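You operate a simulated robot arm through the tools that you are given. There is no shell and no other tool.

You are at the controls of a simulated robot arm. One attempt, no reset.

TASK
Iron the beige jumper, then switch off and unplug the steam base.
Fine: no steam; stand the iron on its base before you switch off; lay the plug on the ledge, board side.

Only the result counts: the job must be done as asked and must still hold three seconds after the hand-in. Knocking over, shifting, dropping, spilling or breaking anything else fails it.

THE ROBOT
A 7-joint arm with a two-finger parallel gripper on a trunk, on a base that drives. Base frame: it is fixed to the floor where the robot stands at the start and does not move with it; the origin is under the middle of the robot, x ahead of it, y to its left, z up. Units: mm, degrees, N and s.
With the tool pointing down near the work surface it reaches from about 220 to 700 mm from the robot's upright axis, wherever it stands. Its first joint turns from -166.0 to 166.0 degrees. Places, roughly: beige jumper [-2750, 500, 1000]; blue power plug [-2500, 250, 1250]; switch beside the steam key [-2100, 300, 900]. Payload 1.57 kg.
The tool frame sits at the grasp point between the pads (the TCP): z along the fingers, y along the line on which they close. The tips reach 30 mm beyond it. Largest opening 80 mm; finger width 17, thickness 12; the body of the gripper, 40 by 82 mm, starts 80 mm behind the TCP.
Orientation is told as [roll, pitch, yaw] about the base's x, y, z axes, in that order, counted from this pose: with the fingers straight down and closing along the base's y, the tool's x points along the base's -x, its y along +y and its z along -z.

THE INTERFACE
- The arm moves only by the tool nudge_tool. Its argument "motion" is a list of rows, each an object of numbers (a shift or turn left out is 0, a gripper value left out holds the last): "gripper": the gripper command, from -1 (fully open) to 1 (shut), values between in proportion; "tx", "ty", "tz": the shift along the base's x, y, z in mm; "ax", "ay", "az": the turn, a rotation vector about the base's x, y, z in degrees. In form: [{"gripper": .., "tx": .., "ty": .., "tz": .., "ax": .., "ay": .., "az": ..}, ...]. A call has 1 to 20 rows; each row is the pose to reach, as a shift and turn from the pose commanded when the call began. Rows are played at 5 a second. More than 50 mm and 8.6 degrees between two rows, or a gripper value outside its range, and nothing of the call is played. A pose out of reach is approached as far as the arm can. The call stops where the force on the tool passes 40 N (or 10 N more than at its start, if that is more) or the arm is blocked; 0.2 s more then pass. Each finger travels about 72 mm/s and halts on what it meets, pressing with about 40 N; the grip force reading is that of the motor and also rises with nothing between the fingers. The clock runs only during rows and for 0.2 s after the last one: add rows that repeat a pose to give the fingers time. The reply holds the time, the measured pose of the TCP, the force on the tool along the base axes, the opening and the grip force, in the units named above and with some noise, with the torque about the TCP (base axes, N m) and any sound that the robot's microphone picked up, and new pictures: "show" is both (left out), scene, wrist or none.
- Cameras (640 x 400 px; columns grow to the right, rows downward): "scene" is now at [8.5, 114.9, 1482.4]; the picture's right is [-0.27, -0.96, 0.00], its down [-0.47, 0.13, -0.87] and it looks along [0.84, -0.24, -0.49] (base axes); focal length 255 px, centre (320, 200). "wrist" rides on the gripper at [72, -7, -122] in the tool frame; the picture's right is [0.09, 1.00, 0.00], its down [-0.84, 0.08, -0.54] and it looks along [-0.54, 0.05, 0.84] (tool axes); focal length 238 px, centre (320, 200). There is no depth. A picture from a camera that has moved, and an enlarged one, comes with that camera's place and axes in the base frame and with its lens.
- raise_lower(by): slides the trunk up (or, below 0, down) by that many mm; the arm and the scene camera ride with it, the base frame stays. It gives what a move gives, with no picture.
- steer(legs): drives the robot by 1 to 6 legs, each [ahead, left, turn to the left] in mm, mm and degrees, along the robot's own axes; the way and the turn of a leg run together, so that a leg with both is an arc; at most 1500 mm and 180 degrees a leg. The arm and the cameras ride along, it lands a little off, and it stops where it bumps. It gives what a move gives, and a new picture of the scene camera.
- aim_head(pan, tilt): turns the head with the scene camera to pan (to the left, within 86 degrees either way) and tilt (down, from -29 to 69), counted from straight ahead of the robot. It gives what a move gives, and a new picture of the scene camera.
- close_up(camera, box): a new picture of the part [left, top, right, bottom] of that camera's present view, enlarged. No time passes.
- close_job(): hands the job in; it is judged then, once.

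Places have to be worked out from the pictures, the camera data and where the tool is seen. Open the gripper and draw the arm clear of the work before you hand the job in, unless the task says otherwise.

The tools are called after "Call:" as name(argument=value, ...) on one line, values as JSON. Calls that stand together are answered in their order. nudge_tool: Moves the arm, as the interface text tells. Its arguments: {"type":"object","properties":{"motion":{"type":"array","items":{"type":"object","properties":{"gripper":{"type":"number"},"tx":{"type":"number"},"ty":{"type":"number"},"tz":{"type":"number"},"ax":{"type":"number"},"ay":{"type":"number"},"az":{"type":"number"}}}},"show":{"type":"string","enum":["both","scene","wrist","none"]}},"required":["motion"]} The other tools are called the same way: raise_lower (by) slides the trunk up or down; steer (legs) drives the base; aim_head (pan, tilt) turns the head that bears the scene camera; close_up (camera, box) takes an enlarged picture of a part of a camera's view; close_job () hands the job in.

At the start:

```text
clock: 0.0
position: [388.1, -123.2, 1157.2]
tool_rot: [0.0, 0.0, 0.0]
force: [0.2, -0.2, 0.1]
wrist_torque: [0.01, -0.04, 0.02]
gripper_width: 79.9
grasp_force: 0.0
trunk travel left (down, up): [-275.0, 205.0]
robot x, y, heading: [-3.9, -1.9, -0.2]
head pan, tilt: [-15.6, 29.1]
```

scene: 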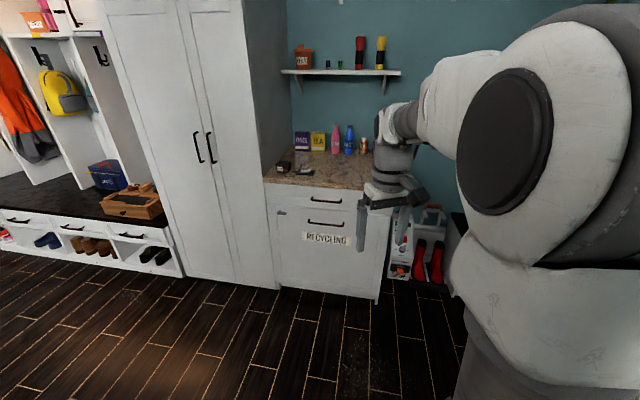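
wrist: 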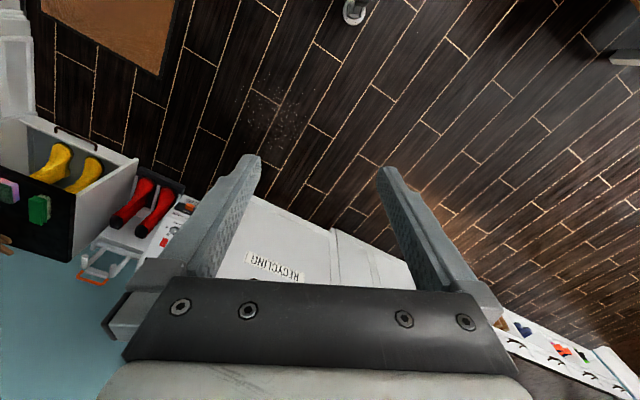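

The pictures show the wall ahead with a cabinet and shelf; the ironing place lies behind me. I first look round with the head to the left as far as it goes.

Call:
aim_head(pan=86, tilt=20)

Call:
aim_head(pan=-86, tilt=20)

```text
clock: 1.8
position: [387.8, -122.6, 1157.1]
tool_rot: [0.0, 0.0, 0.0]
force: [0.3, 0.1, -0.2]
wrist_torque: [-0.04, 0.0, 0.02]
gripper_width: 80.0
grasp_force: 0.1
trunk travel left (down, up): [-275.0, 205.0]
robot x, y, heading: [0.4, -1.1, 0.1]
head pan, tilt: [85.9, 20.0]
camera scene: at [-72.4, 232.3, 1497.0], right [1.0, -0.07, 0.0], down [-0.02, -0.34, -0.94], along [0.07, 0.94, -0.34], focal length 255 px, centre (320, 200)
```

scene: 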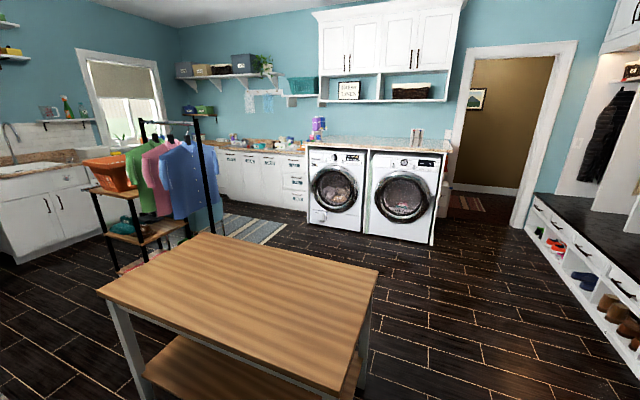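

```text
clock: 4.4
position: [387.8, -124.4, 1158.2]
tool_rot: [0.0, 0.0, -0.1]
force: [-1.3, -0.2, 0.5]
wrist_torque: [0.01, 0.0, 0.02]
gripper_width: 79.9
grasp_force: 0.1
trunk travel left (down, up): [-275.0, 205.0]
robot x, y, heading: [1.3, -0.8, 0.0]
head pan, tilt: [-85.9, 20.0]
camera scene: at [-72.4, 46.5, 1497.0], right [-1.0, -0.07, 0.0], down [-0.02, 0.34, -0.94], along [0.07, -0.94, -0.34], focal length 255 px, centre (320, 200)
```

scene: 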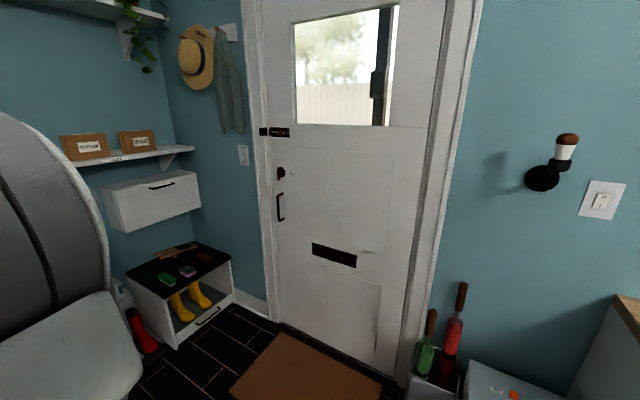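

To the left there is a table with its top below the arm's height and a clothes rack. I turn in place to the left by 90 degrees with the head straight ahead.

Call:
aim_head(pan=60, tilt=25)

Call:
steer(legs=[[0, 0, 90]])

```text
clock: 6.7
position: [388.4, -124.0, 1156.9]
tool_rot: [-0.1, 0.0, 0.0]
force: [0.3, 0.2, 0.2]
wrist_torque: [0.02, 0.02, 0.04]
gripper_width: 79.8
grasp_force: 0.1
trunk travel left (down, up): [-275.0, 205.0]
robot x, y, heading: [2.8, 1.1, 0.0]
head pan, tilt: [60.0, 25.0]
camera scene: at [-32.9, 219.2, 1488.9], right [0.87, -0.5, 0.0], down [-0.21, -0.37, -0.91], along [0.45, 0.78, -0.42], focal length 255 px, centre (320, 200)
```

scene: 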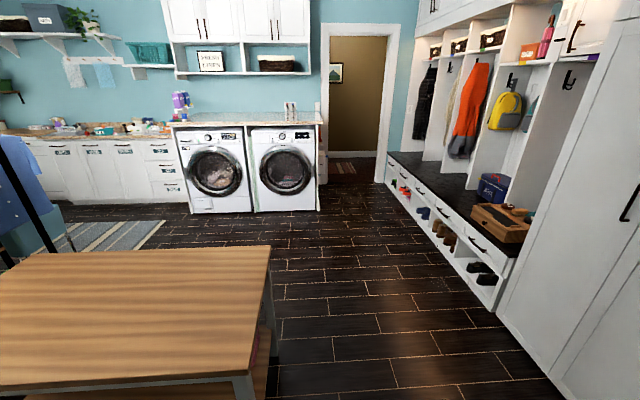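

```text
clock: 12.1
position: [136.2, 383.9, 1157.4]
tool_rot: [-0.1, 0.1, 88.1]
force: [0.1, -0.1, 0.6]
wrist_torque: [0.02, 0.0, 0.01]
gripper_width: 79.9
grasp_force: 0.2
trunk travel left (down, up): [-275.0, 205.0]
robot x, y, heading: [0.9, 0.5, 88.0]
head pan, tilt: [60.0, 25.0]
camera scene: at [-219.8, -27.3, 1488.9], right [0.53, 0.85, 0.0], down [0.36, -0.22, -0.91], along [-0.77, 0.48, -0.42], focal length 255 px, centre (320, 200)
```

scene: 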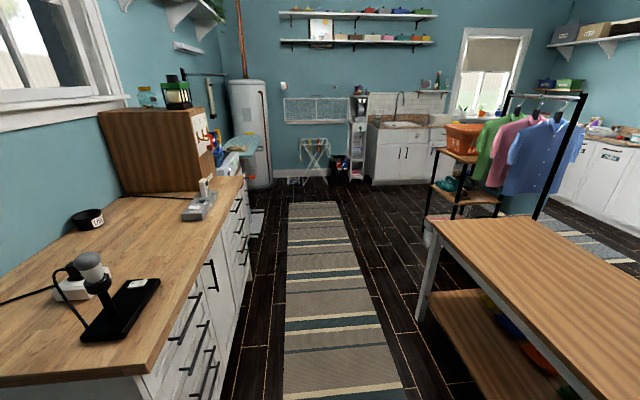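

The corridor along -x, between the counter and the table, leads towards the ironing corner. I turn the other 90 degrees left, with the head straight.

Call:
steer(legs=[[0, 0, 92]])

Call:
aim_head(pan=0, tilt=20)

```text
clock: 17.7
position: [-387.6, 124.7, 1157.6]
tool_rot: [0.0, 0.0, 179.9]
force: [0.1, -0.1, 0.2]
wrist_torque: [0.02, -0.03, -0.01]
gripper_width: 79.7
grasp_force: 0.0
trunk travel left (down, up): [-275.0, 205.0]
robot x, y, heading: [2.2, 1.3, 179.8]
head pan, tilt: [60.0, 25.0]
camera scene: at [34.4, -220.5, 1488.9], right [-0.86, 0.5, 0.0], down [0.21, 0.37, -0.91], along [-0.46, -0.78, -0.42], focal length 255 px, centre (320, 200)
```

scene: 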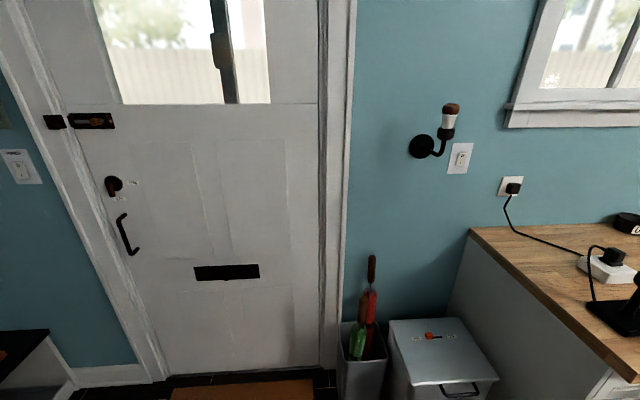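

```text
clock: 19.0
position: [-388.1, 125.6, 1156.5]
tool_rot: [0.0, 0.0, 179.8]
force: [0.3, 0.5, 0.2]
wrist_torque: [-0.01, -0.03, 0.0]
gripper_width: 80.0
grasp_force: 0.0
trunk travel left (down, up): [-275.0, 205.0]
robot x, y, heading: [-2.2, -2.5, 180.0]
head pan, tilt: [0.0, 20.0]
camera scene: at [-12.5, -140.6, 1497.0], right [0.0, 1.0, 0.0], down [0.34, 0.0, -0.94], along [-0.94, 0.0, -0.34], focal length 255 px, centre (320, 200)
```

scene: 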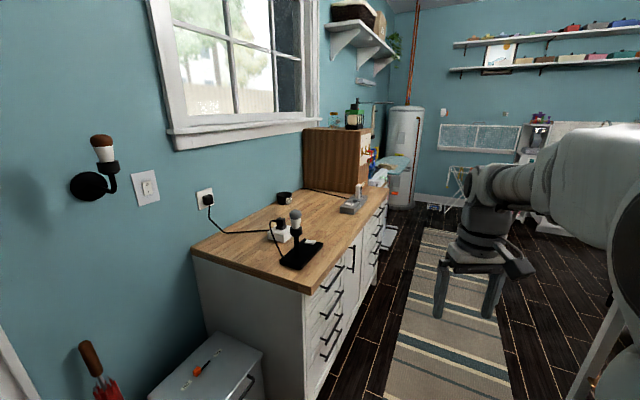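

The room is turned by about 25° against the base axes; the ironing board seems to be beyond the wooden box on the counter. I take close-ups of that region.

Call:
close_up(camera="scene", box=[300, 80, 460, 220])

Call:
close_up(camera="scene", box=[180, 160, 420, 310])

```text
2.86 times, centred on (380, 150) of scene
camera zoom: at [-12.5, -140.6, 1497.0], right [0.0, 1.0, 0.0], down [0.34, 0.0, -0.94], along [-0.94, 0.0, -0.34], focal length 729 px, centre (149, 343)
```

zoom: 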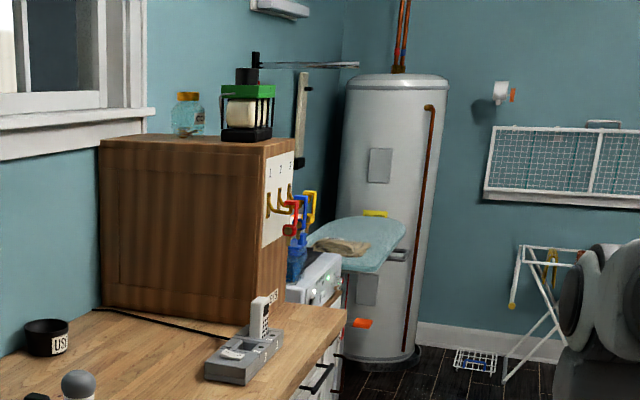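

```text
2.67 times, centred on (300, 235) of scene
camera zoom: at [-12.5, -140.6, 1497.0], right [0.0, 1.0, 0.0], down [0.34, 0.0, -0.94], along [-0.94, 0.0, -0.34], focal length 681 px, centre (373, 107)
```

zoom: 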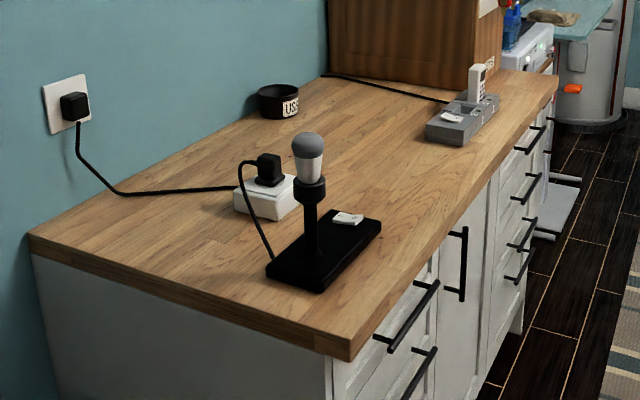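

The ironing board with the beige jumper stands beyond the wooden box that carries coloured plugs, and the steam base is just past the counter. The corridor runs at heading about 156°, so I turn 24° right and drive on 1200 mm.

Call:
steer(legs=[[0, 0, -24], [1200, 0, 0]])

Call:
aim_head(pan=30, tilt=25)

```text
clock: 28.7
position: [-1397.6, 756.7, 1157.5]
tool_rot: [0.0, 0.0, 156.2]
force: [1.6, 0.0, 0.2]
wrist_torque: [0.03, 0.0, 0.04]
gripper_width: 80.0
grasp_force: 0.1
trunk travel left (down, up): [-275.0, 205.0]
robot x, y, heading: [-1093.4, 486.4, 155.9]
head pan, tilt: [0.0, 20.0]
camera scene: at [-1160.1, 363.4, 1497.0], right [0.4, 0.91, 0.0], down [0.31, -0.14, -0.94], along [-0.86, 0.38, -0.34], focal length 255 px, centre (320, 200)
```

scene: 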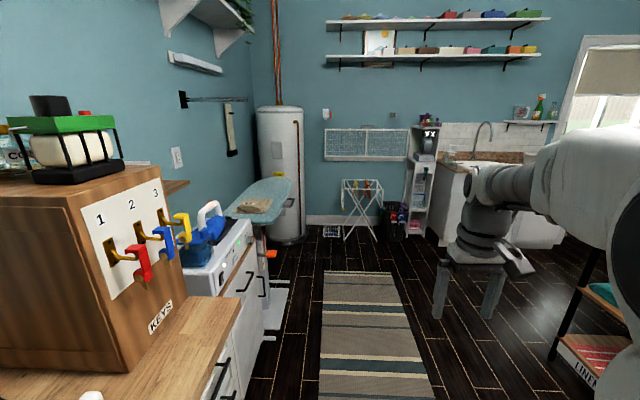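

```text
clock: 29.6
position: [-1397.2, 756.4, 1158.1]
tool_rot: [0.1, 0.1, 156.2]
force: [0.4, -0.8, -0.6]
wrist_torque: [-0.03, -0.02, 0.0]
gripper_width: 79.9
grasp_force: 0.1
trunk travel left (down, up): [-275.0, 205.0]
robot x, y, heading: [-1090.7, 486.1, 156.4]
head pan, tilt: [30.0, 25.0]
camera scene: at [-1166.5, 315.9, 1488.9], right [-0.11, 0.99, 0.0], down [0.42, 0.05, -0.91], along [-0.9, -0.1, -0.42], focal length 255 px, centre (320, 200)
```

scene: 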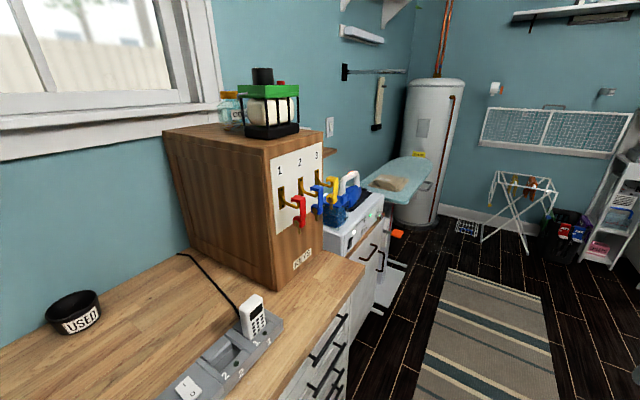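

Those coloured things are keys on hooks; past the box I see the white steam base with a blue iron, and the board with the jumper. I drive on 850 mm and look left.

Call:
steer(legs=[[850, 0, 0]])

Call:
aim_head(pan=55, tilt=30)

```text
clock: 35.5
position: [-2173.0, 1093.2, 1157.2]
tool_rot: [0.0, 0.1, 156.4]
force: [0.5, -0.1, -0.7]
wrist_torque: [-0.02, 0.0, 0.02]
gripper_width: 79.8
grasp_force: 0.0
trunk travel left (down, up): [-275.0, 205.0]
robot x, y, heading: [-1863.5, 825.4, 156.5]
head pan, tilt: [30.0, 25.0]
camera scene: at [-1939.0, 654.5, 1488.9], right [-0.11, 0.99, 0.0], down [0.42, 0.05, -0.91], along [-0.9, -0.1, -0.42], focal length 255 px, centre (320, 200)
```

scene: 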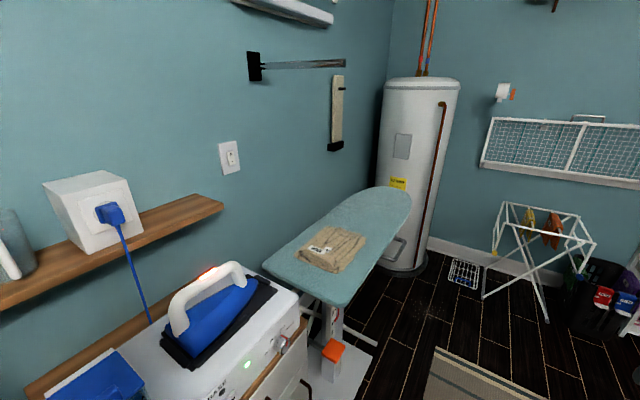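

```text
clock: 36.4
position: [-2171.7, 1093.8, 1157.8]
tool_rot: [0.0, 0.0, 156.5]
force: [-0.2, 0.8, 0.3]
wrist_torque: [0.01, 0.03, 0.04]
gripper_width: 80.1
grasp_force: 0.1
trunk travel left (down, up): [-275.0, 205.0]
robot x, y, heading: [-1869.3, 829.4, 156.4]
head pan, tilt: [55.0, 30.0]
camera scene: at [-1924.6, 617.8, 1481.0], right [-0.52, 0.85, 0.0], down [0.43, 0.26, -0.87], along [-0.74, -0.45, -0.5], focal length 255 px, centre (320, 200)
```

scene: 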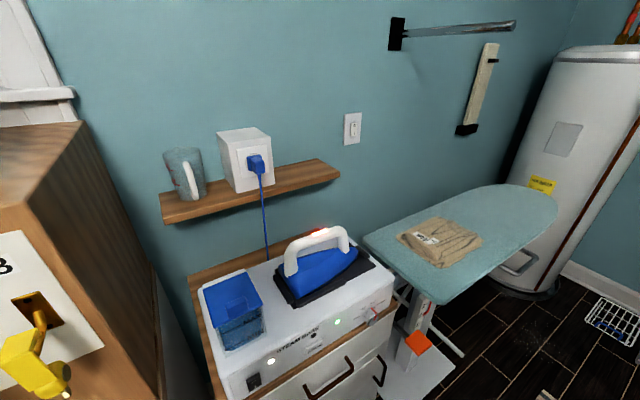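

Now the steam base, iron, plug in the white socket box on the ledge and the board with the jumper are all in view. I take close-ups to read the controls.

Call:
close_up(camera="scene", box=[190, 220, 430, 400])

Call:
close_up(camera="scene", box=[150, 110, 390, 260])

Call:
close_up(camera="scene", box=[340, 170, 580, 320])

```text
2.22 times, centred on (310, 310) of scene
camera zoom: at [-1924.6, 617.8, 1481.0], right [-0.52, 0.85, 0.0], down [0.43, 0.26, -0.87], along [-0.74, -0.45, -0.5], focal length 567 px, centre (342, -44)
```

zoom: 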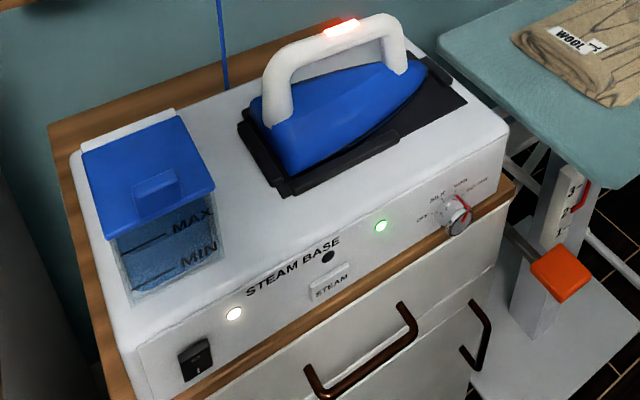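

```text
2.67 times, centred on (270, 185) of scene
camera zoom: at [-1924.6, 617.8, 1481.0], right [-0.52, 0.85, 0.0], down [0.43, 0.26, -0.87], along [-0.74, -0.45, -0.5], focal length 681 px, centre (453, 240)
```

zoom: 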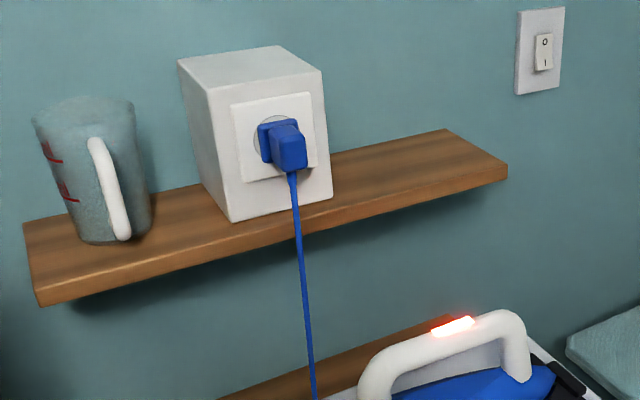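

```text
2.67 times, centred on (460, 245) of scene
camera zoom: at [-1924.6, 617.8, 1481.0], right [-0.52, 0.85, 0.0], down [0.43, 0.26, -0.87], along [-0.74, -0.45, -0.5], focal length 681 px, centre (-53, 80)
```

zoom: 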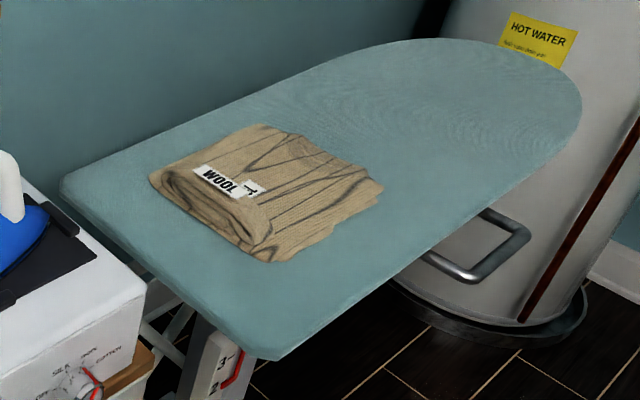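

I judge the switch near (-2080, 365, 900), the plug near (-2340, 180, 1250) and the jumper near (-2620, 600, 980). I drive 290 mm further and turn left 90° to face the work.

Call:
steer(legs=[[290, 0, 0], [0, 0, 90]])

Call:
aim_head(pan=-10, tilt=35)

```text
clock: 44.1
position: [-2403.7, 637.1, 1157.5]
tool_rot: [0.0, 0.0, -113.5]
force: [0.1, 0.9, 1.0]
wrist_torque: [-0.02, 0.0, 0.02]
gripper_width: 79.9
grasp_force: 0.1
trunk travel left (down, up): [-275.0, 205.0]
robot x, y, heading: [-2137.5, 942.6, -113.4]
head pan, tilt: [55.0, 30.0]
camera scene: at [-1926.8, 883.2, 1481.0], right [-0.85, -0.52, 0.0], down [-0.26, 0.43, -0.87], along [0.45, -0.74, -0.5], focal length 255 px, centre (320, 200)
```

scene: 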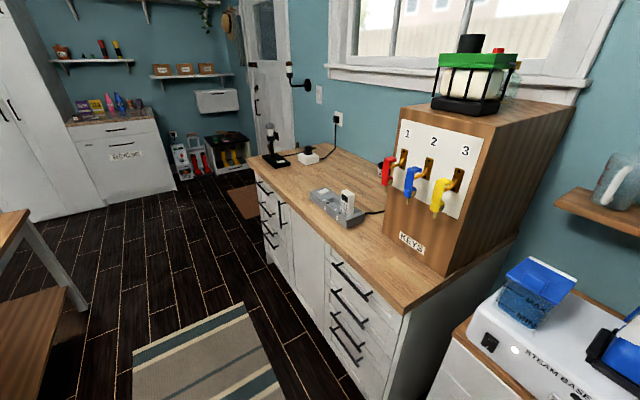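

```text
clock: 45.4
position: [-2403.9, 637.3, 1157.3]
tool_rot: [0.0, -0.1, -113.5]
force: [0.1, -0.4, 1.0]
wrist_torque: [0.01, 0.01, 0.0]
gripper_width: 80.0
grasp_force: 0.0
trunk travel left (down, up): [-275.0, 205.0]
robot x, y, heading: [-2133.1, 944.9, -113.2]
head pan, tilt: [-10.0, 35.0]
camera scene: at [-2022.6, 887.0, 1473.2], right [-0.83, 0.55, 0.0], down [0.32, 0.48, -0.82], along [-0.45, -0.68, -0.57], focal length 255 px, centre (320, 200)
```

scene: 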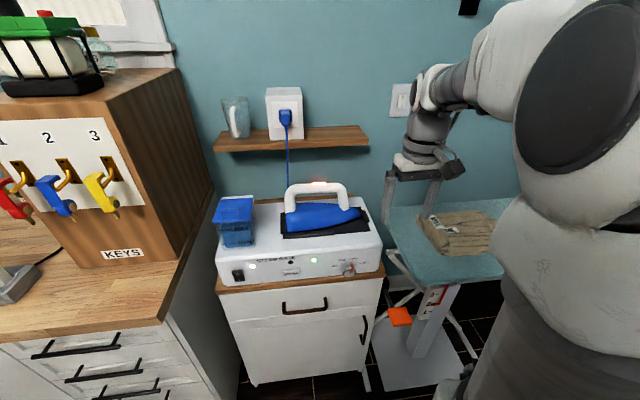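

The whole workplace is now in front. I take close-ups of the control panel, the ledge and the board's lever.

Call:
close_up(camera="scene", box=[300, 240, 400, 300])

Call:
close_up(camera="scene", box=[205, 170, 395, 290])

Call:
close_up(camera="scene", box=[370, 190, 510, 340])

Call:
close_up(camera="scene", box=[205, 70, 385, 180])

```text
6.40 times, centred on (350, 270) of scene
camera zoom: at [-2022.6, 887.0, 1473.2], right [-0.83, 0.55, 0.0], down [0.32, 0.48, -0.82], along [-0.45, -0.68, -0.57], focal length 1634 px, centre (128, -248)
```

zoom: 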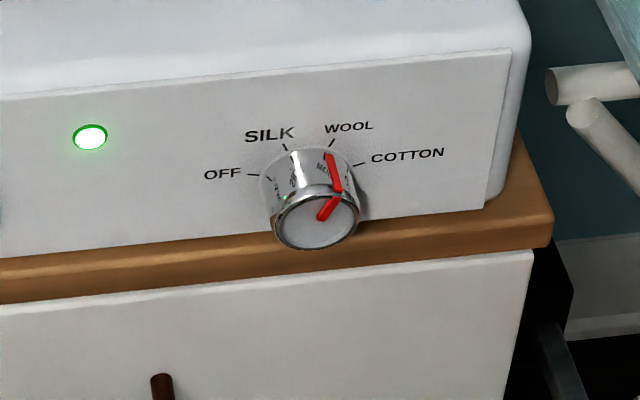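

```text
3.33 times, centred on (300, 230) of scene
camera zoom: at [-2022.6, 887.0, 1473.2], right [-0.83, 0.55, 0.0], down [0.32, 0.48, -0.82], along [-0.45, -0.68, -0.57], focal length 851 px, centre (387, 100)
```

zoom: 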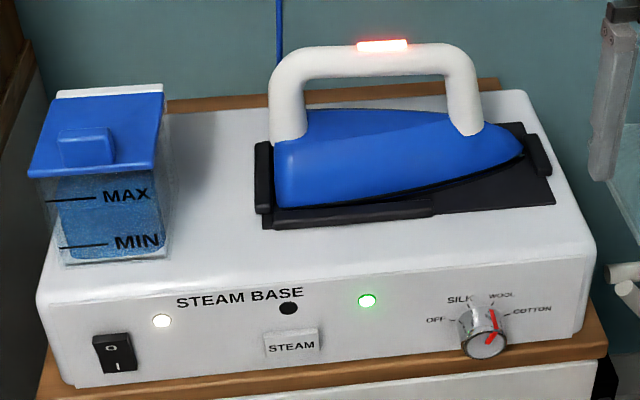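

```text
2.67 times, centred on (440, 265) of scene
camera zoom: at [-2022.6, 887.0, 1473.2], right [-0.83, 0.55, 0.0], down [0.32, 0.48, -0.82], along [-0.45, -0.68, -0.57], focal length 681 px, centre (0, 27)
```

zoom: 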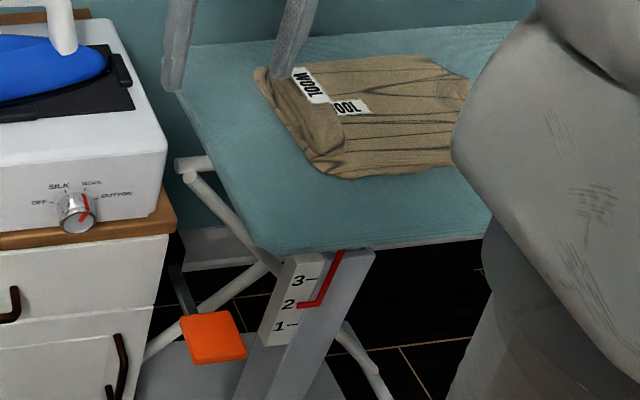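

```text
3.56 times, centred on (295, 125) of scene
camera zoom: at [-2022.6, 887.0, 1473.2], right [-0.83, 0.55, 0.0], down [0.32, 0.48, -0.82], along [-0.45, -0.68, -0.57], focal length 908 px, centre (409, 467)
```

zoom: 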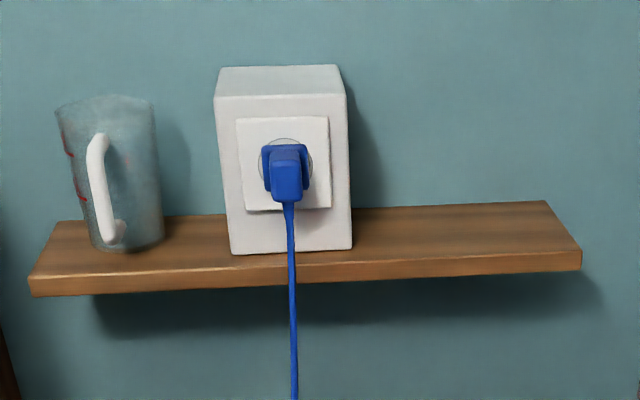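

The dial's red mark already points at WOOL, matching the label on the jumper, and the green lamp is on. I take a wrist picture without moving, to fix positions.

Call:
nudge_tool(motion=[{"tz": 0}], show="both")

```text
clock: 45.8
position: [-2403.5, 637.7, 1156.2]
tool_rot: [0.0, 0.0, -113.5]
force: [0.7, 0.0, 0.3]
wrist_torque: [-0.03, -0.02, 0.0]
gripper_width: 79.9
grasp_force: 0.1
trunk travel left (down, up): [-275.0, 205.0]
robot x, y, heading: [-2135.2, 944.3, -113.6]
head pan, tilt: [-10.0, 35.0]
camera scene: at [-2022.7, 887.0, 1473.2], right [-0.83, 0.55, 0.0], down [0.32, 0.48, -0.82], along [-0.45, -0.68, -0.57], focal length 255 px, centre (320, 200)
camera wrist: at [-2379.8, 705.6, 1280.1], right [0.95, -0.31, 0.0], down [-0.26, -0.8, 0.54], along [-0.17, -0.51, -0.84], focal length 238 px, centre (320, 200)
```

scene: 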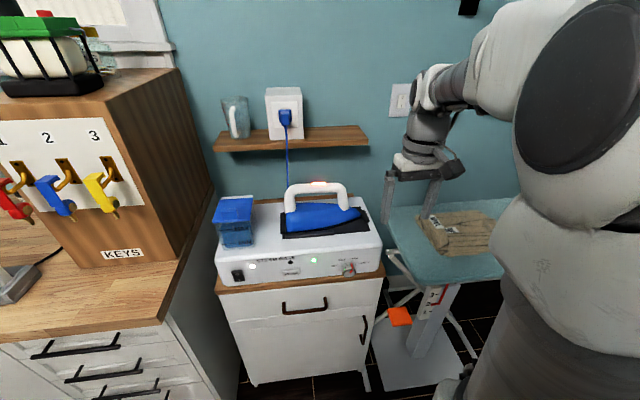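
wrist: 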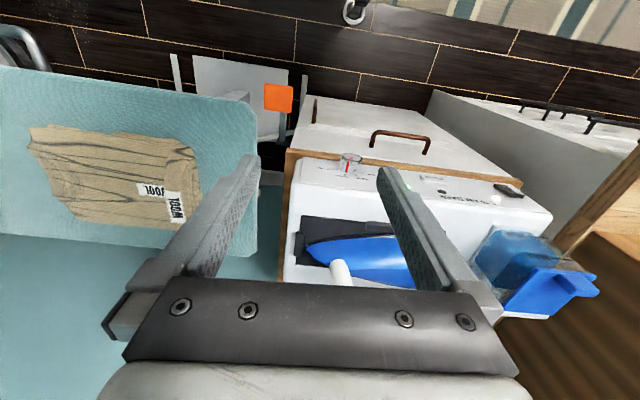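

Triangulating both views: switch about (-2088, 347, 859), dial (-2383, 505, 840), jumper label (-2709, 552, 923), plug about (-2381, 143, 1221), ledge front edge near z 1120. I raise the tool and turn it 91° so that the fingers close across the iron's handle, moving above the iron.

Call:
nudge_tool(motion=[{"tz": 30, "az": -8}, {"tz": 60, "az": -16}, {"tz": 95, "az": -24}, {"tz": 95, "ty": -30, "az": -32}, {"tz": 95, "ty": -70, "az": -40}, {"tz": 95, "ty": -110, "az": -48}, {"tz": 95, "ty": -150, "az": -56}, {"tz": 95, "ty": -190, "az": -64, "tx": 5}, {"tz": 95, "ty": -230, "az": -72, "tx": 10}, {"tz": 95, "ty": -270, "az": -80, "tx": 15}, {"tz": 95, "ty": -300, "az": -88, "tx": 18}, {"tz": 95, "ty": -300, "az": -91.5, "tx": 18}], show="both")

```text
clock: 48.4
position: [-2367.9, 374.5, 1222.3]
tool_rot: [0.1, -0.1, 156.3]
force: [0.3, -0.2, -0.6]
wrist_torque: [0.04, 0.09, -0.01]
gripper_width: 79.9
grasp_force: 0.1
out of reach, approached as far as the arm can: row 10, 11, 12
trunk travel left (down, up): [-275.0, 205.0]
robot x, y, heading: [-2134.4, 942.1, -113.5]
head pan, tilt: [-10.0, 35.0]
camera scene: at [-2020.3, 887.8, 1473.1], right [-0.83, 0.55, 0.0], down [0.32, 0.48, -0.82], along [-0.45, -0.68, -0.57], focal length 255 px, centre (320, 200)
camera wrist: at [-2297.7, 351.3, 1345.2], right [-0.32, -0.95, 0.0], down [-0.8, 0.27, 0.54], along [-0.52, 0.17, -0.84], focal length 238 px, centre (320, 200)
```

scene: 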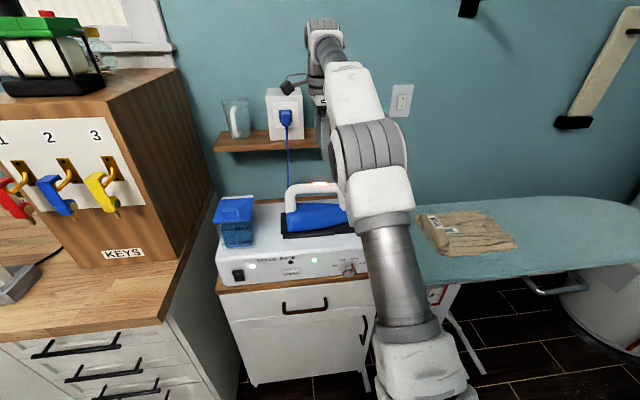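
wrist: 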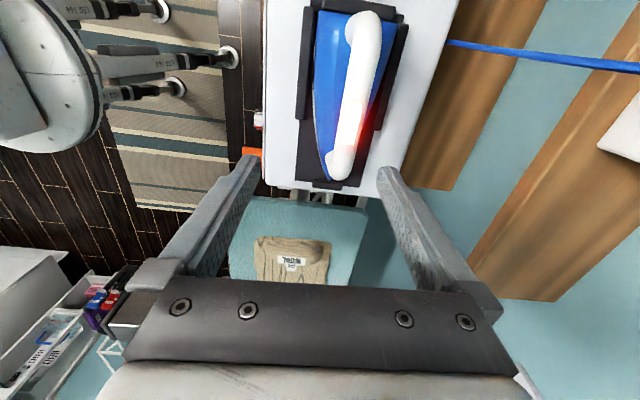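

The arm reaches only about 614 mm out at this height, so I need to stand closer. I look down to see the base and the free floor in front.

Call:
aim_head(pan=-10, tilt=69)

Call:
aim_head(pan=-45, tilt=60)

```text
clock: 49.4
position: [-2372.1, 375.6, 1221.7]
tool_rot: [0.1, -0.2, 156.2]
force: [0.3, -0.3, -0.3]
wrist_torque: [0.02, -0.02, 0.01]
gripper_width: 79.9
grasp_force: 0.1
trunk travel left (down, up): [-275.0, 205.0]
robot x, y, heading: [-2138.3, 940.6, -113.6]
head pan, tilt: [-10.0, 68.8]
camera scene: at [-2004.9, 913.7, 1429.5], right [-0.83, 0.55, 0.0], down [0.51, 0.78, -0.36], along [-0.2, -0.3, -0.93], focal length 255 px, centre (320, 200)
```

scene: 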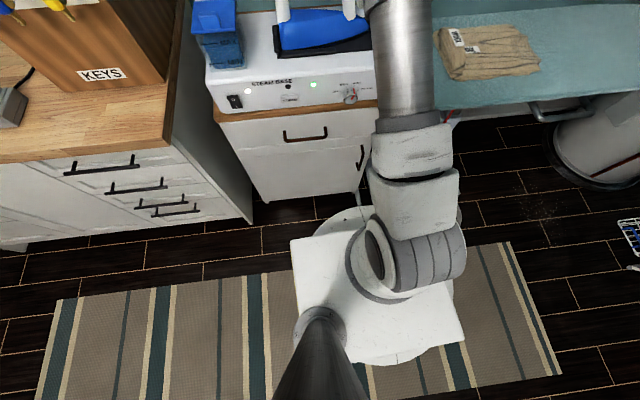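

```text
clock: 50.4
position: [-2370.7, 374.2, 1221.6]
tool_rot: [-0.1, -0.1, 156.2]
force: [0.9, -0.2, -0.2]
wrist_torque: [0.02, -0.03, 0.02]
gripper_width: 79.8
grasp_force: 0.1
trunk travel left (down, up): [-275.0, 205.0]
robot x, y, heading: [-2134.2, 936.2, -113.6]
head pan, tilt: [-45.0, 60.0]
camera scene: at [-2036.0, 936.0, 1438.8], right [-0.37, 0.93, 0.0], down [0.81, 0.32, -0.5], along [-0.47, -0.18, -0.87], focal length 255 px, centre (320, 200)
```

scene: 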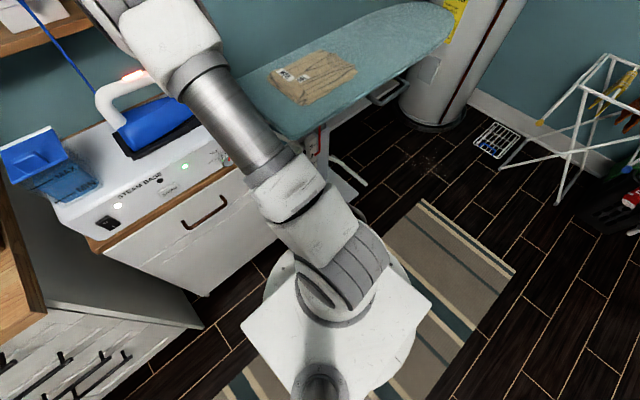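

The base looks round and no more than about 250 mm in radius, so there is room to move closer. I first draw the arm back, then shift ahead about 115 mm and 80 mm to the right.

Call:
nudge_tool(motion=[{"tx": 15, "ty": 35}, {"tx": 30, "ty": 70}, {"tx": 45, "ty": 105}, {"tx": 65, "ty": 150}, {"tx": 65, "ty": 150}], show="none")

Call:
steer(legs=[[115, 0, 0], [0, -80, 0]])

Call:
aim_head(pan=-15, tilt=40)

```text
clock: 51.6
position: [-2307.5, 526.7, 1221.4]
tool_rot: [0.0, 0.0, 155.0]
force: [-0.4, 0.6, 0.5]
wrist_torque: [-0.04, 0.01, 0.0]
gripper_width: 80.1
grasp_force: 0.1
trunk travel left (down, up): [-275.0, 205.0]
robot x, y, heading: [-2135.4, 945.9, -113.6]
head pan, tilt: [-45.0, 60.0]
```

```text
clock: 53.9
position: [-2424.3, 450.8, 1221.2]
tool_rot: [0.1, -0.1, 155.0]
force: [-0.1, -0.7, 0.1]
wrist_torque: [0.0, -0.01, 0.01]
gripper_width: 80.0
grasp_force: 0.0
trunk travel left (down, up): [-275.0, 205.0]
robot x, y, heading: [-2256.5, 870.7, -113.4]
head pan, tilt: [-45.0, 60.0]
camera scene: at [-2153.4, 862.3, 1438.9], right [-0.37, 0.93, 0.0], down [0.81, 0.32, -0.5], along [-0.47, -0.18, -0.87], focal length 255 px, centre (320, 200)
```

scene: 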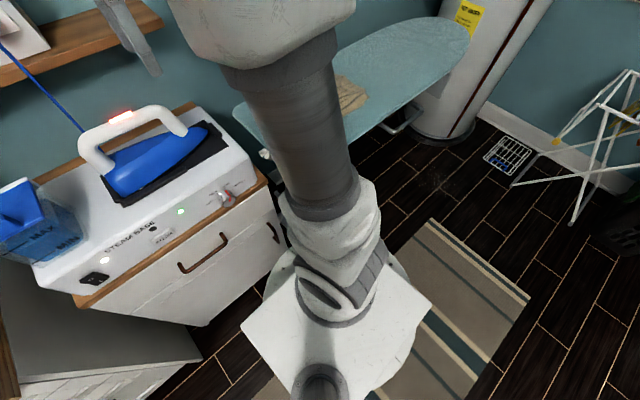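

```text
clock: 54.9
position: [-2423.2, 449.9, 1221.0]
tool_rot: [0.1, 0.1, 155.0]
force: [-0.3, -0.4, -0.3]
wrist_torque: [0.0, -0.02, 0.0]
gripper_width: 80.0
grasp_force: 0.1
trunk travel left (down, up): [-275.0, 205.0]
robot x, y, heading: [-2252.8, 870.8, -113.6]
head pan, tilt: [-15.0, 40.0]
camera scene: at [-2144.3, 820.3, 1465.6], right [-0.78, 0.62, 0.0], down [0.4, 0.5, -0.77], along [-0.48, -0.6, -0.64], focal length 255 px, centre (320, 200)
```

scene: 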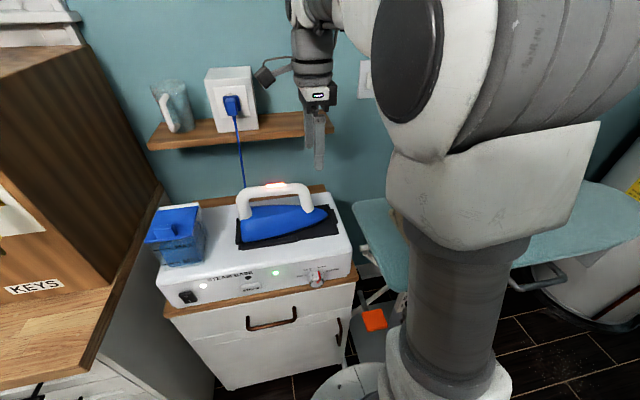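

The robot now stands at about (-2255, 871). I estimate the handle's middle at (-2353, 329, 1055); I move the open gripper above it at z 1170 to check.

Call:
nudge_tool(motion=[{"tx": 18, "ty": -30}, {"tx": 36, "ty": -60, "tz": -10}, {"tx": 54, "ty": -90, "tz": -30}, {"tx": 70, "ty": -121, "tz": -51}, {"tx": 70, "ty": -121, "tz": -51}], show="both")

```text
clock: 56.1
position: [-2353.4, 329.7, 1168.7]
tool_rot: [0.0, 0.0, 155.1]
force: [0.2, 0.4, 0.5]
wrist_torque: [0.0, 0.0, 0.0]
gripper_width: 80.0
grasp_force: 0.1
trunk travel left (down, up): [-275.0, 205.0]
robot x, y, heading: [-2251.7, 868.9, -113.6]
head pan, tilt: [-15.0, 40.0]
camera scene: at [-2144.3, 820.0, 1465.6], right [-0.78, 0.62, 0.0], down [0.4, 0.5, -0.77], along [-0.48, -0.6, -0.64], focal length 255 px, centre (320, 200)
camera wrist: at [-2285.0, 304.8, 1291.8], right [-0.34, -0.94, 0.0], down [-0.79, 0.28, 0.54], along [-0.51, 0.18, -0.84], focal length 238 px, centre (320, 200)
```

scene: 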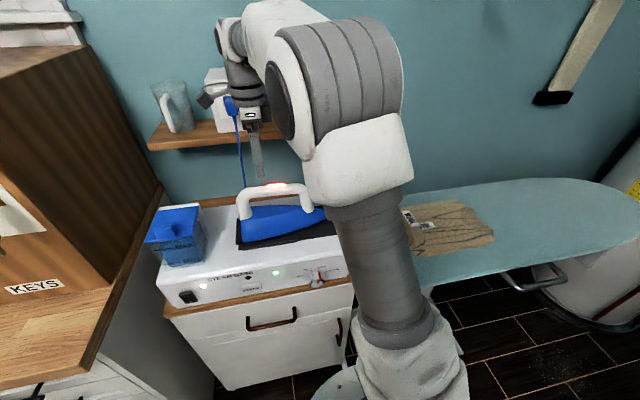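
wrist: 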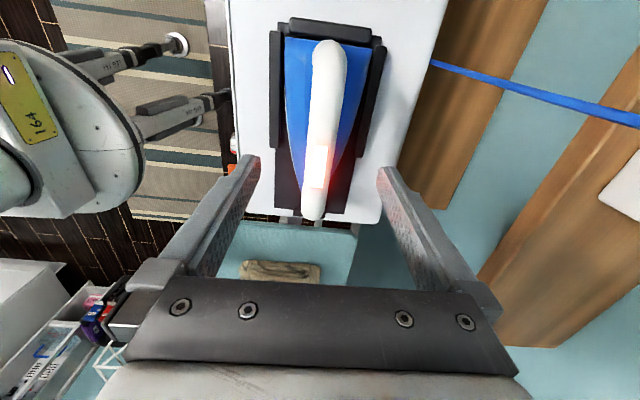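

The handle lies midway between the fingers and parallel to the tool's x axis. I lower to z 1085 and look again before going around it.

Call:
nudge_tool(motion=[{"tz": -30}, {"tz": -60}, {"tz": -84}, {"tz": -84}], show="both")

Call:
close_up(camera="scene", box=[200, 110, 350, 260])

```text
clock: 57.1
position: [-2354.6, 330.3, 1085.6]
tool_rot: [0.1, 0.0, 155.2]
force: [0.7, 0.3, 0.0]
wrist_torque: [-0.01, 0.01, 0.0]
gripper_width: 80.2
grasp_force: 0.0
trunk travel left (down, up): [-275.0, 205.0]
robot x, y, heading: [-2257.0, 874.1, -113.5]
head pan, tilt: [-15.0, 40.0]
camera scene: at [-2144.3, 820.1, 1465.6], right [-0.78, 0.62, 0.0], down [0.4, 0.5, -0.77], along [-0.48, -0.6, -0.64], focal length 255 px, centre (320, 200)
camera wrist: at [-2284.7, 305.8, 1207.8], right [-0.34, -0.94, 0.0], down [-0.79, 0.28, 0.54], along [-0.51, 0.18, -0.84], focal length 238 px, centre (320, 200)
```

scene: 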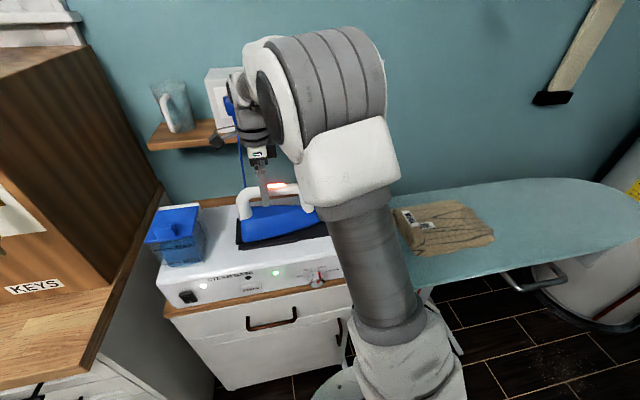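
wrist: 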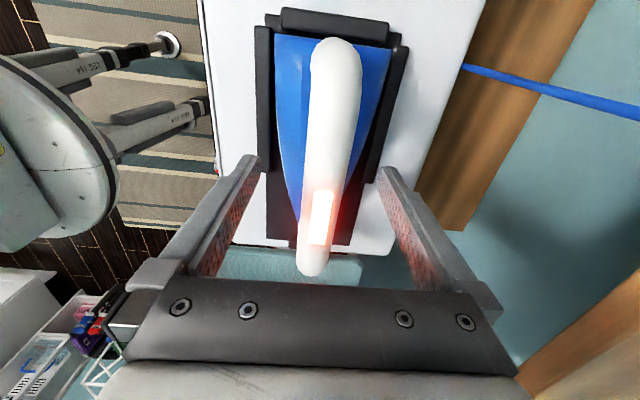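

```text
2.67 times, centred on (275, 185) of scene
camera zoom: at [-2144.3, 820.1, 1465.6], right [-0.78, 0.62, 0.0], down [0.4, 0.5, -0.77], along [-0.48, -0.6, -0.64], focal length 681 px, centre (440, 240)
```

zoom: 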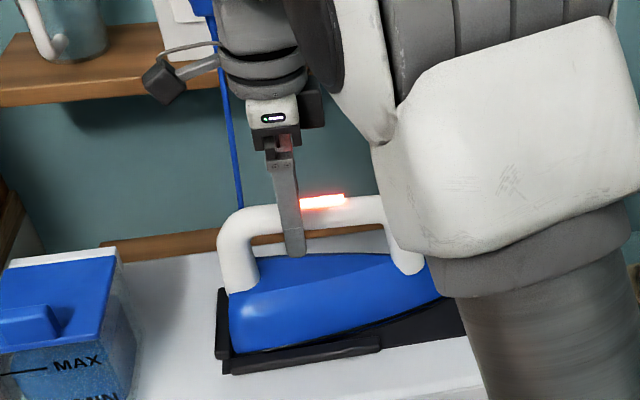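

The handle, about 30 mm thick, has its top near z 1067 and lies some 5 mm to the wall side of my centre line. I correct, lower to z 1050 and close.

Call:
nudge_tool(motion=[{"tx": -9, "ty": -1, "tz": 0}, {"tx": -11, "ty": -1, "tz": -20}, {"tx": -11, "ty": -1, "tz": -35}, {"tx": -11, "ty": -1, "tz": -35}, {"tx": -11, "ty": -1, "tz": -35, "gripper": 0.2}, {"tx": -11, "ty": -1, "tz": -35, "gripper": 1}, {"tx": -11, "ty": -1, "tz": -35, "gripper": 1}, {"tx": -11, "ty": -1, "tz": -35, "gripper": 1}, {"tx": -11, "ty": -1, "tz": -35, "gripper": 1}], show="both")

```text
clock: 59.1
position: [-2365.7, 329.7, 1051.1]
tool_rot: [0.0, 0.0, 155.2]
force: [1.3, 4.2, -1.3]
wrist_torque: [0.07, 0.23, -0.31]
gripper_width: 27.2
grasp_force: 37.4
trunk travel left (down, up): [-275.0, 205.0]
robot x, y, heading: [-2251.0, 870.8, -113.5]
head pan, tilt: [-15.0, 40.0]
camera scene: at [-2144.2, 820.5, 1465.6], right [-0.78, 0.62, 0.0], down [0.4, 0.5, -0.77], along [-0.48, -0.6, -0.64], focal length 255 px, centre (320, 200)
camera wrist: at [-2295.4, 304.5, 1173.7], right [-0.34, -0.94, 0.0], down [-0.79, 0.28, 0.54], along [-0.51, 0.18, -0.84], focal length 238 px, centre (320, 200)
```

scene: 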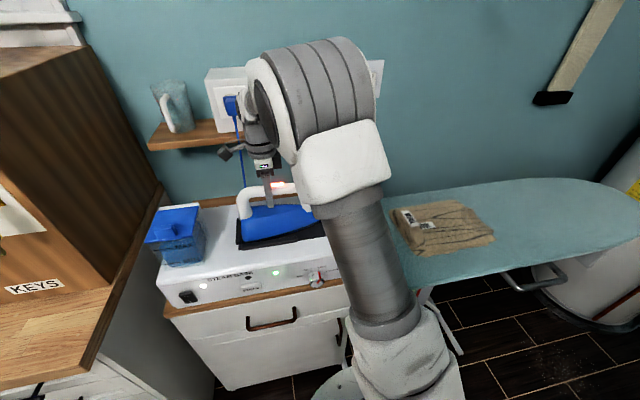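
wrist: 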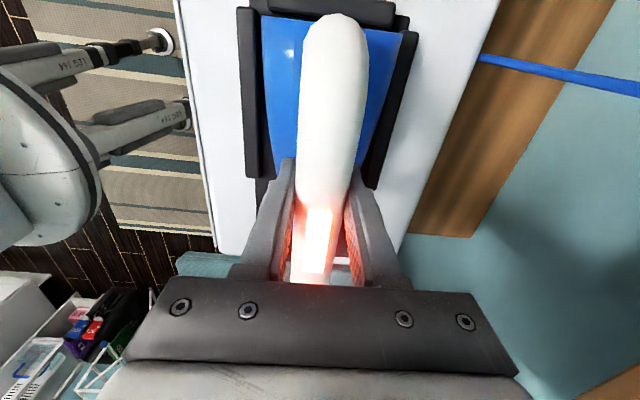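

The grip holds the handle (27 mm wide, 37 N). I lift the iron straight up 80 mm and read the weight.

Call:
nudge_tool(motion=[{"tz": 10}, {"tz": 25}, {"tz": 45}, {"tz": 65}, {"tz": 80}, {"tz": 80}, {"tz": 80}], show="both")

Call:
close_up(camera="scene", box=[200, 110, 350, 260])

```text
clock: 60.7
position: [-2364.3, 328.1, 1129.9]
tool_rot: [-0.1, 0.1, 155.0]
force: [1.0, 0.3, -17.2]
wrist_torque: [-0.14, -0.34, 0.05]
gripper_width: 27.0
grasp_force: 37.8
trunk travel left (down, up): [-275.0, 205.0]
robot x, y, heading: [-2250.7, 871.4, -113.7]
head pan, tilt: [-15.0, 40.0]
camera scene: at [-2144.6, 819.0, 1465.5], right [-0.78, 0.62, 0.0], down [0.4, 0.5, -0.77], along [-0.48, -0.6, -0.64], focal length 255 px, centre (320, 200)
camera wrist: at [-2295.3, 302.9, 1252.1], right [-0.34, -0.94, 0.0], down [-0.79, 0.28, 0.54], along [-0.51, 0.18, -0.84], focal length 238 px, centre (320, 200)
```

scene: 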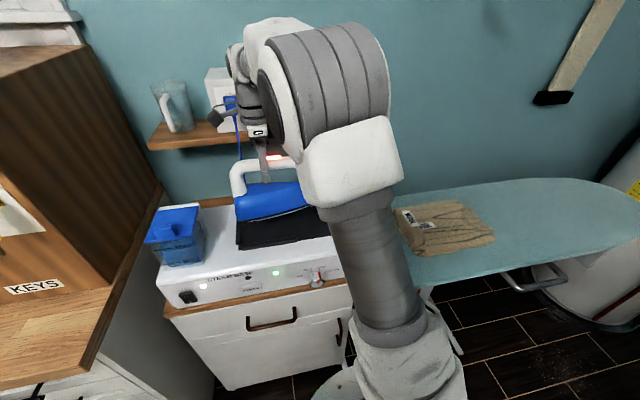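
wrist: 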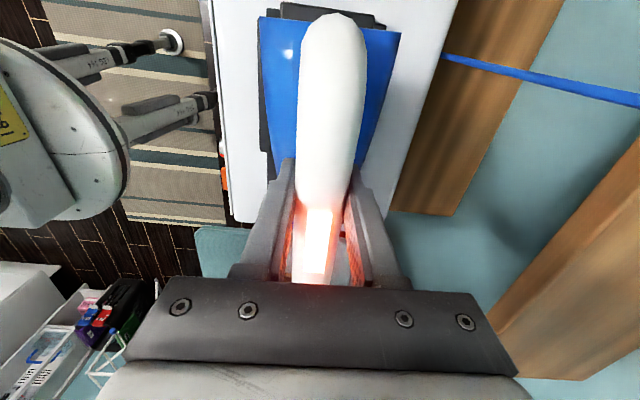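

```text
2.67 times, centred on (275, 185) of scene
camera zoom: at [-2144.6, 819.0, 1465.5], right [-0.78, 0.62, 0.0], down [0.4, 0.5, -0.77], along [-0.48, -0.6, -0.64], focal length 681 px, centre (440, 240)
```

zoom: 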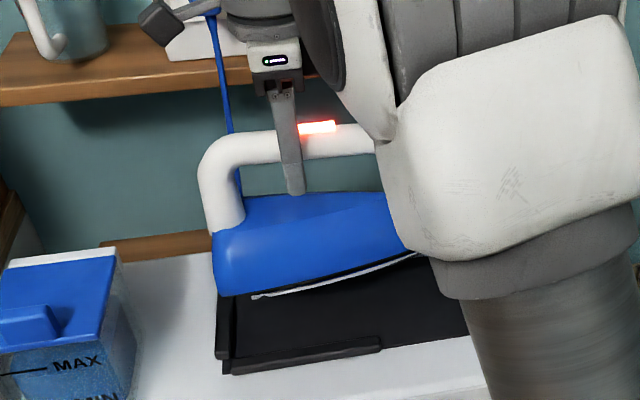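

The iron hangs level in the grip (about 17 N). I carry it at this height over to the jumper, aiming at (-2718, 607).

Call:
nudge_tool(motion=[{"tx": -35, "ty": 28}, {"tx": -71, "ty": 56}, {"tx": -106, "ty": 84}, {"tx": -142, "ty": 112}, {"tx": -177, "ty": 140}, {"tx": -212, "ty": 167}, {"tx": -248, "ty": 195}, {"tx": -283, "ty": 223}, {"tx": -319, "ty": 251}, {"tx": -354, "ty": 279}, {"tx": -354, "ty": 279}], show="both")

Call:
close_up(camera="scene", box=[340, 120, 600, 300])

```text
clock: 63.1
position: [-2718.7, 607.4, 1129.0]
tool_rot: [-0.1, 0.1, 155.1]
force: [-0.1, -0.6, -16.9]
wrist_torque: [-0.17, -0.36, 0.0]
gripper_width: 26.8
grasp_force: 37.6
trunk travel left (down, up): [-275.0, 205.0]
robot x, y, heading: [-2252.8, 867.5, -113.5]
head pan, tilt: [-15.0, 40.0]
camera scene: at [-2145.5, 819.7, 1465.7], right [-0.78, 0.62, 0.0], down [0.4, 0.5, -0.77], along [-0.48, -0.6, -0.64], focal length 255 px, centre (320, 200)
camera wrist: at [-2650.5, 582.5, 1252.9], right [-0.33, -0.94, 0.0], down [-0.79, 0.28, 0.54], along [-0.51, 0.18, -0.84], focal length 238 px, centre (320, 200)
```

scene: 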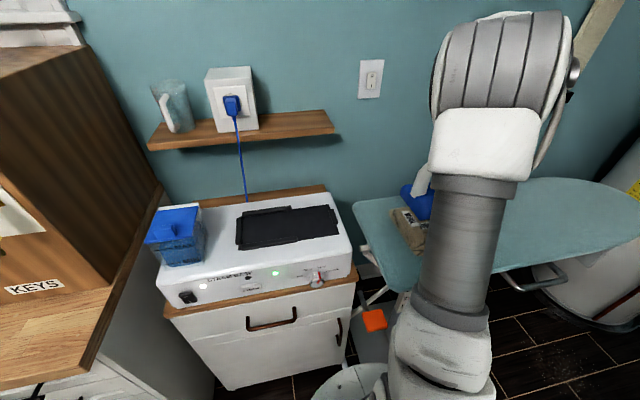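
wrist: 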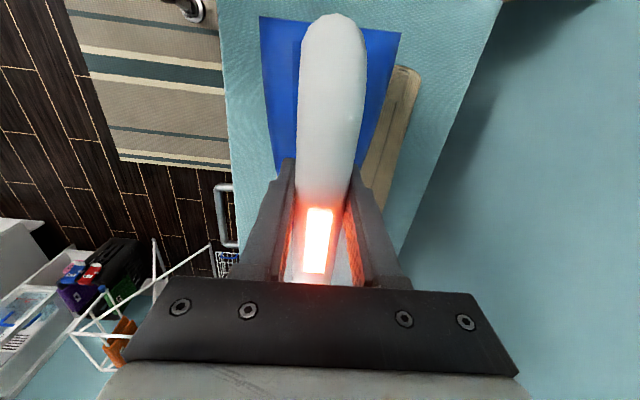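

```text
2.22 times, centred on (470, 210) of scene
camera zoom: at [-2145.5, 819.7, 1465.7], right [-0.78, 0.62, 0.0], down [0.4, 0.5, -0.77], along [-0.48, -0.6, -0.64], focal length 567 px, centre (-13, 178)
```

zoom: 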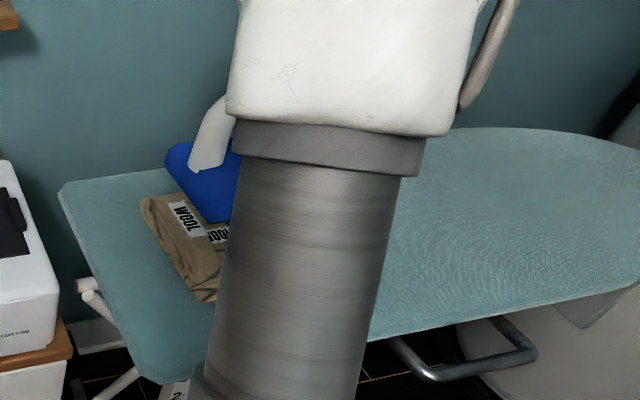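

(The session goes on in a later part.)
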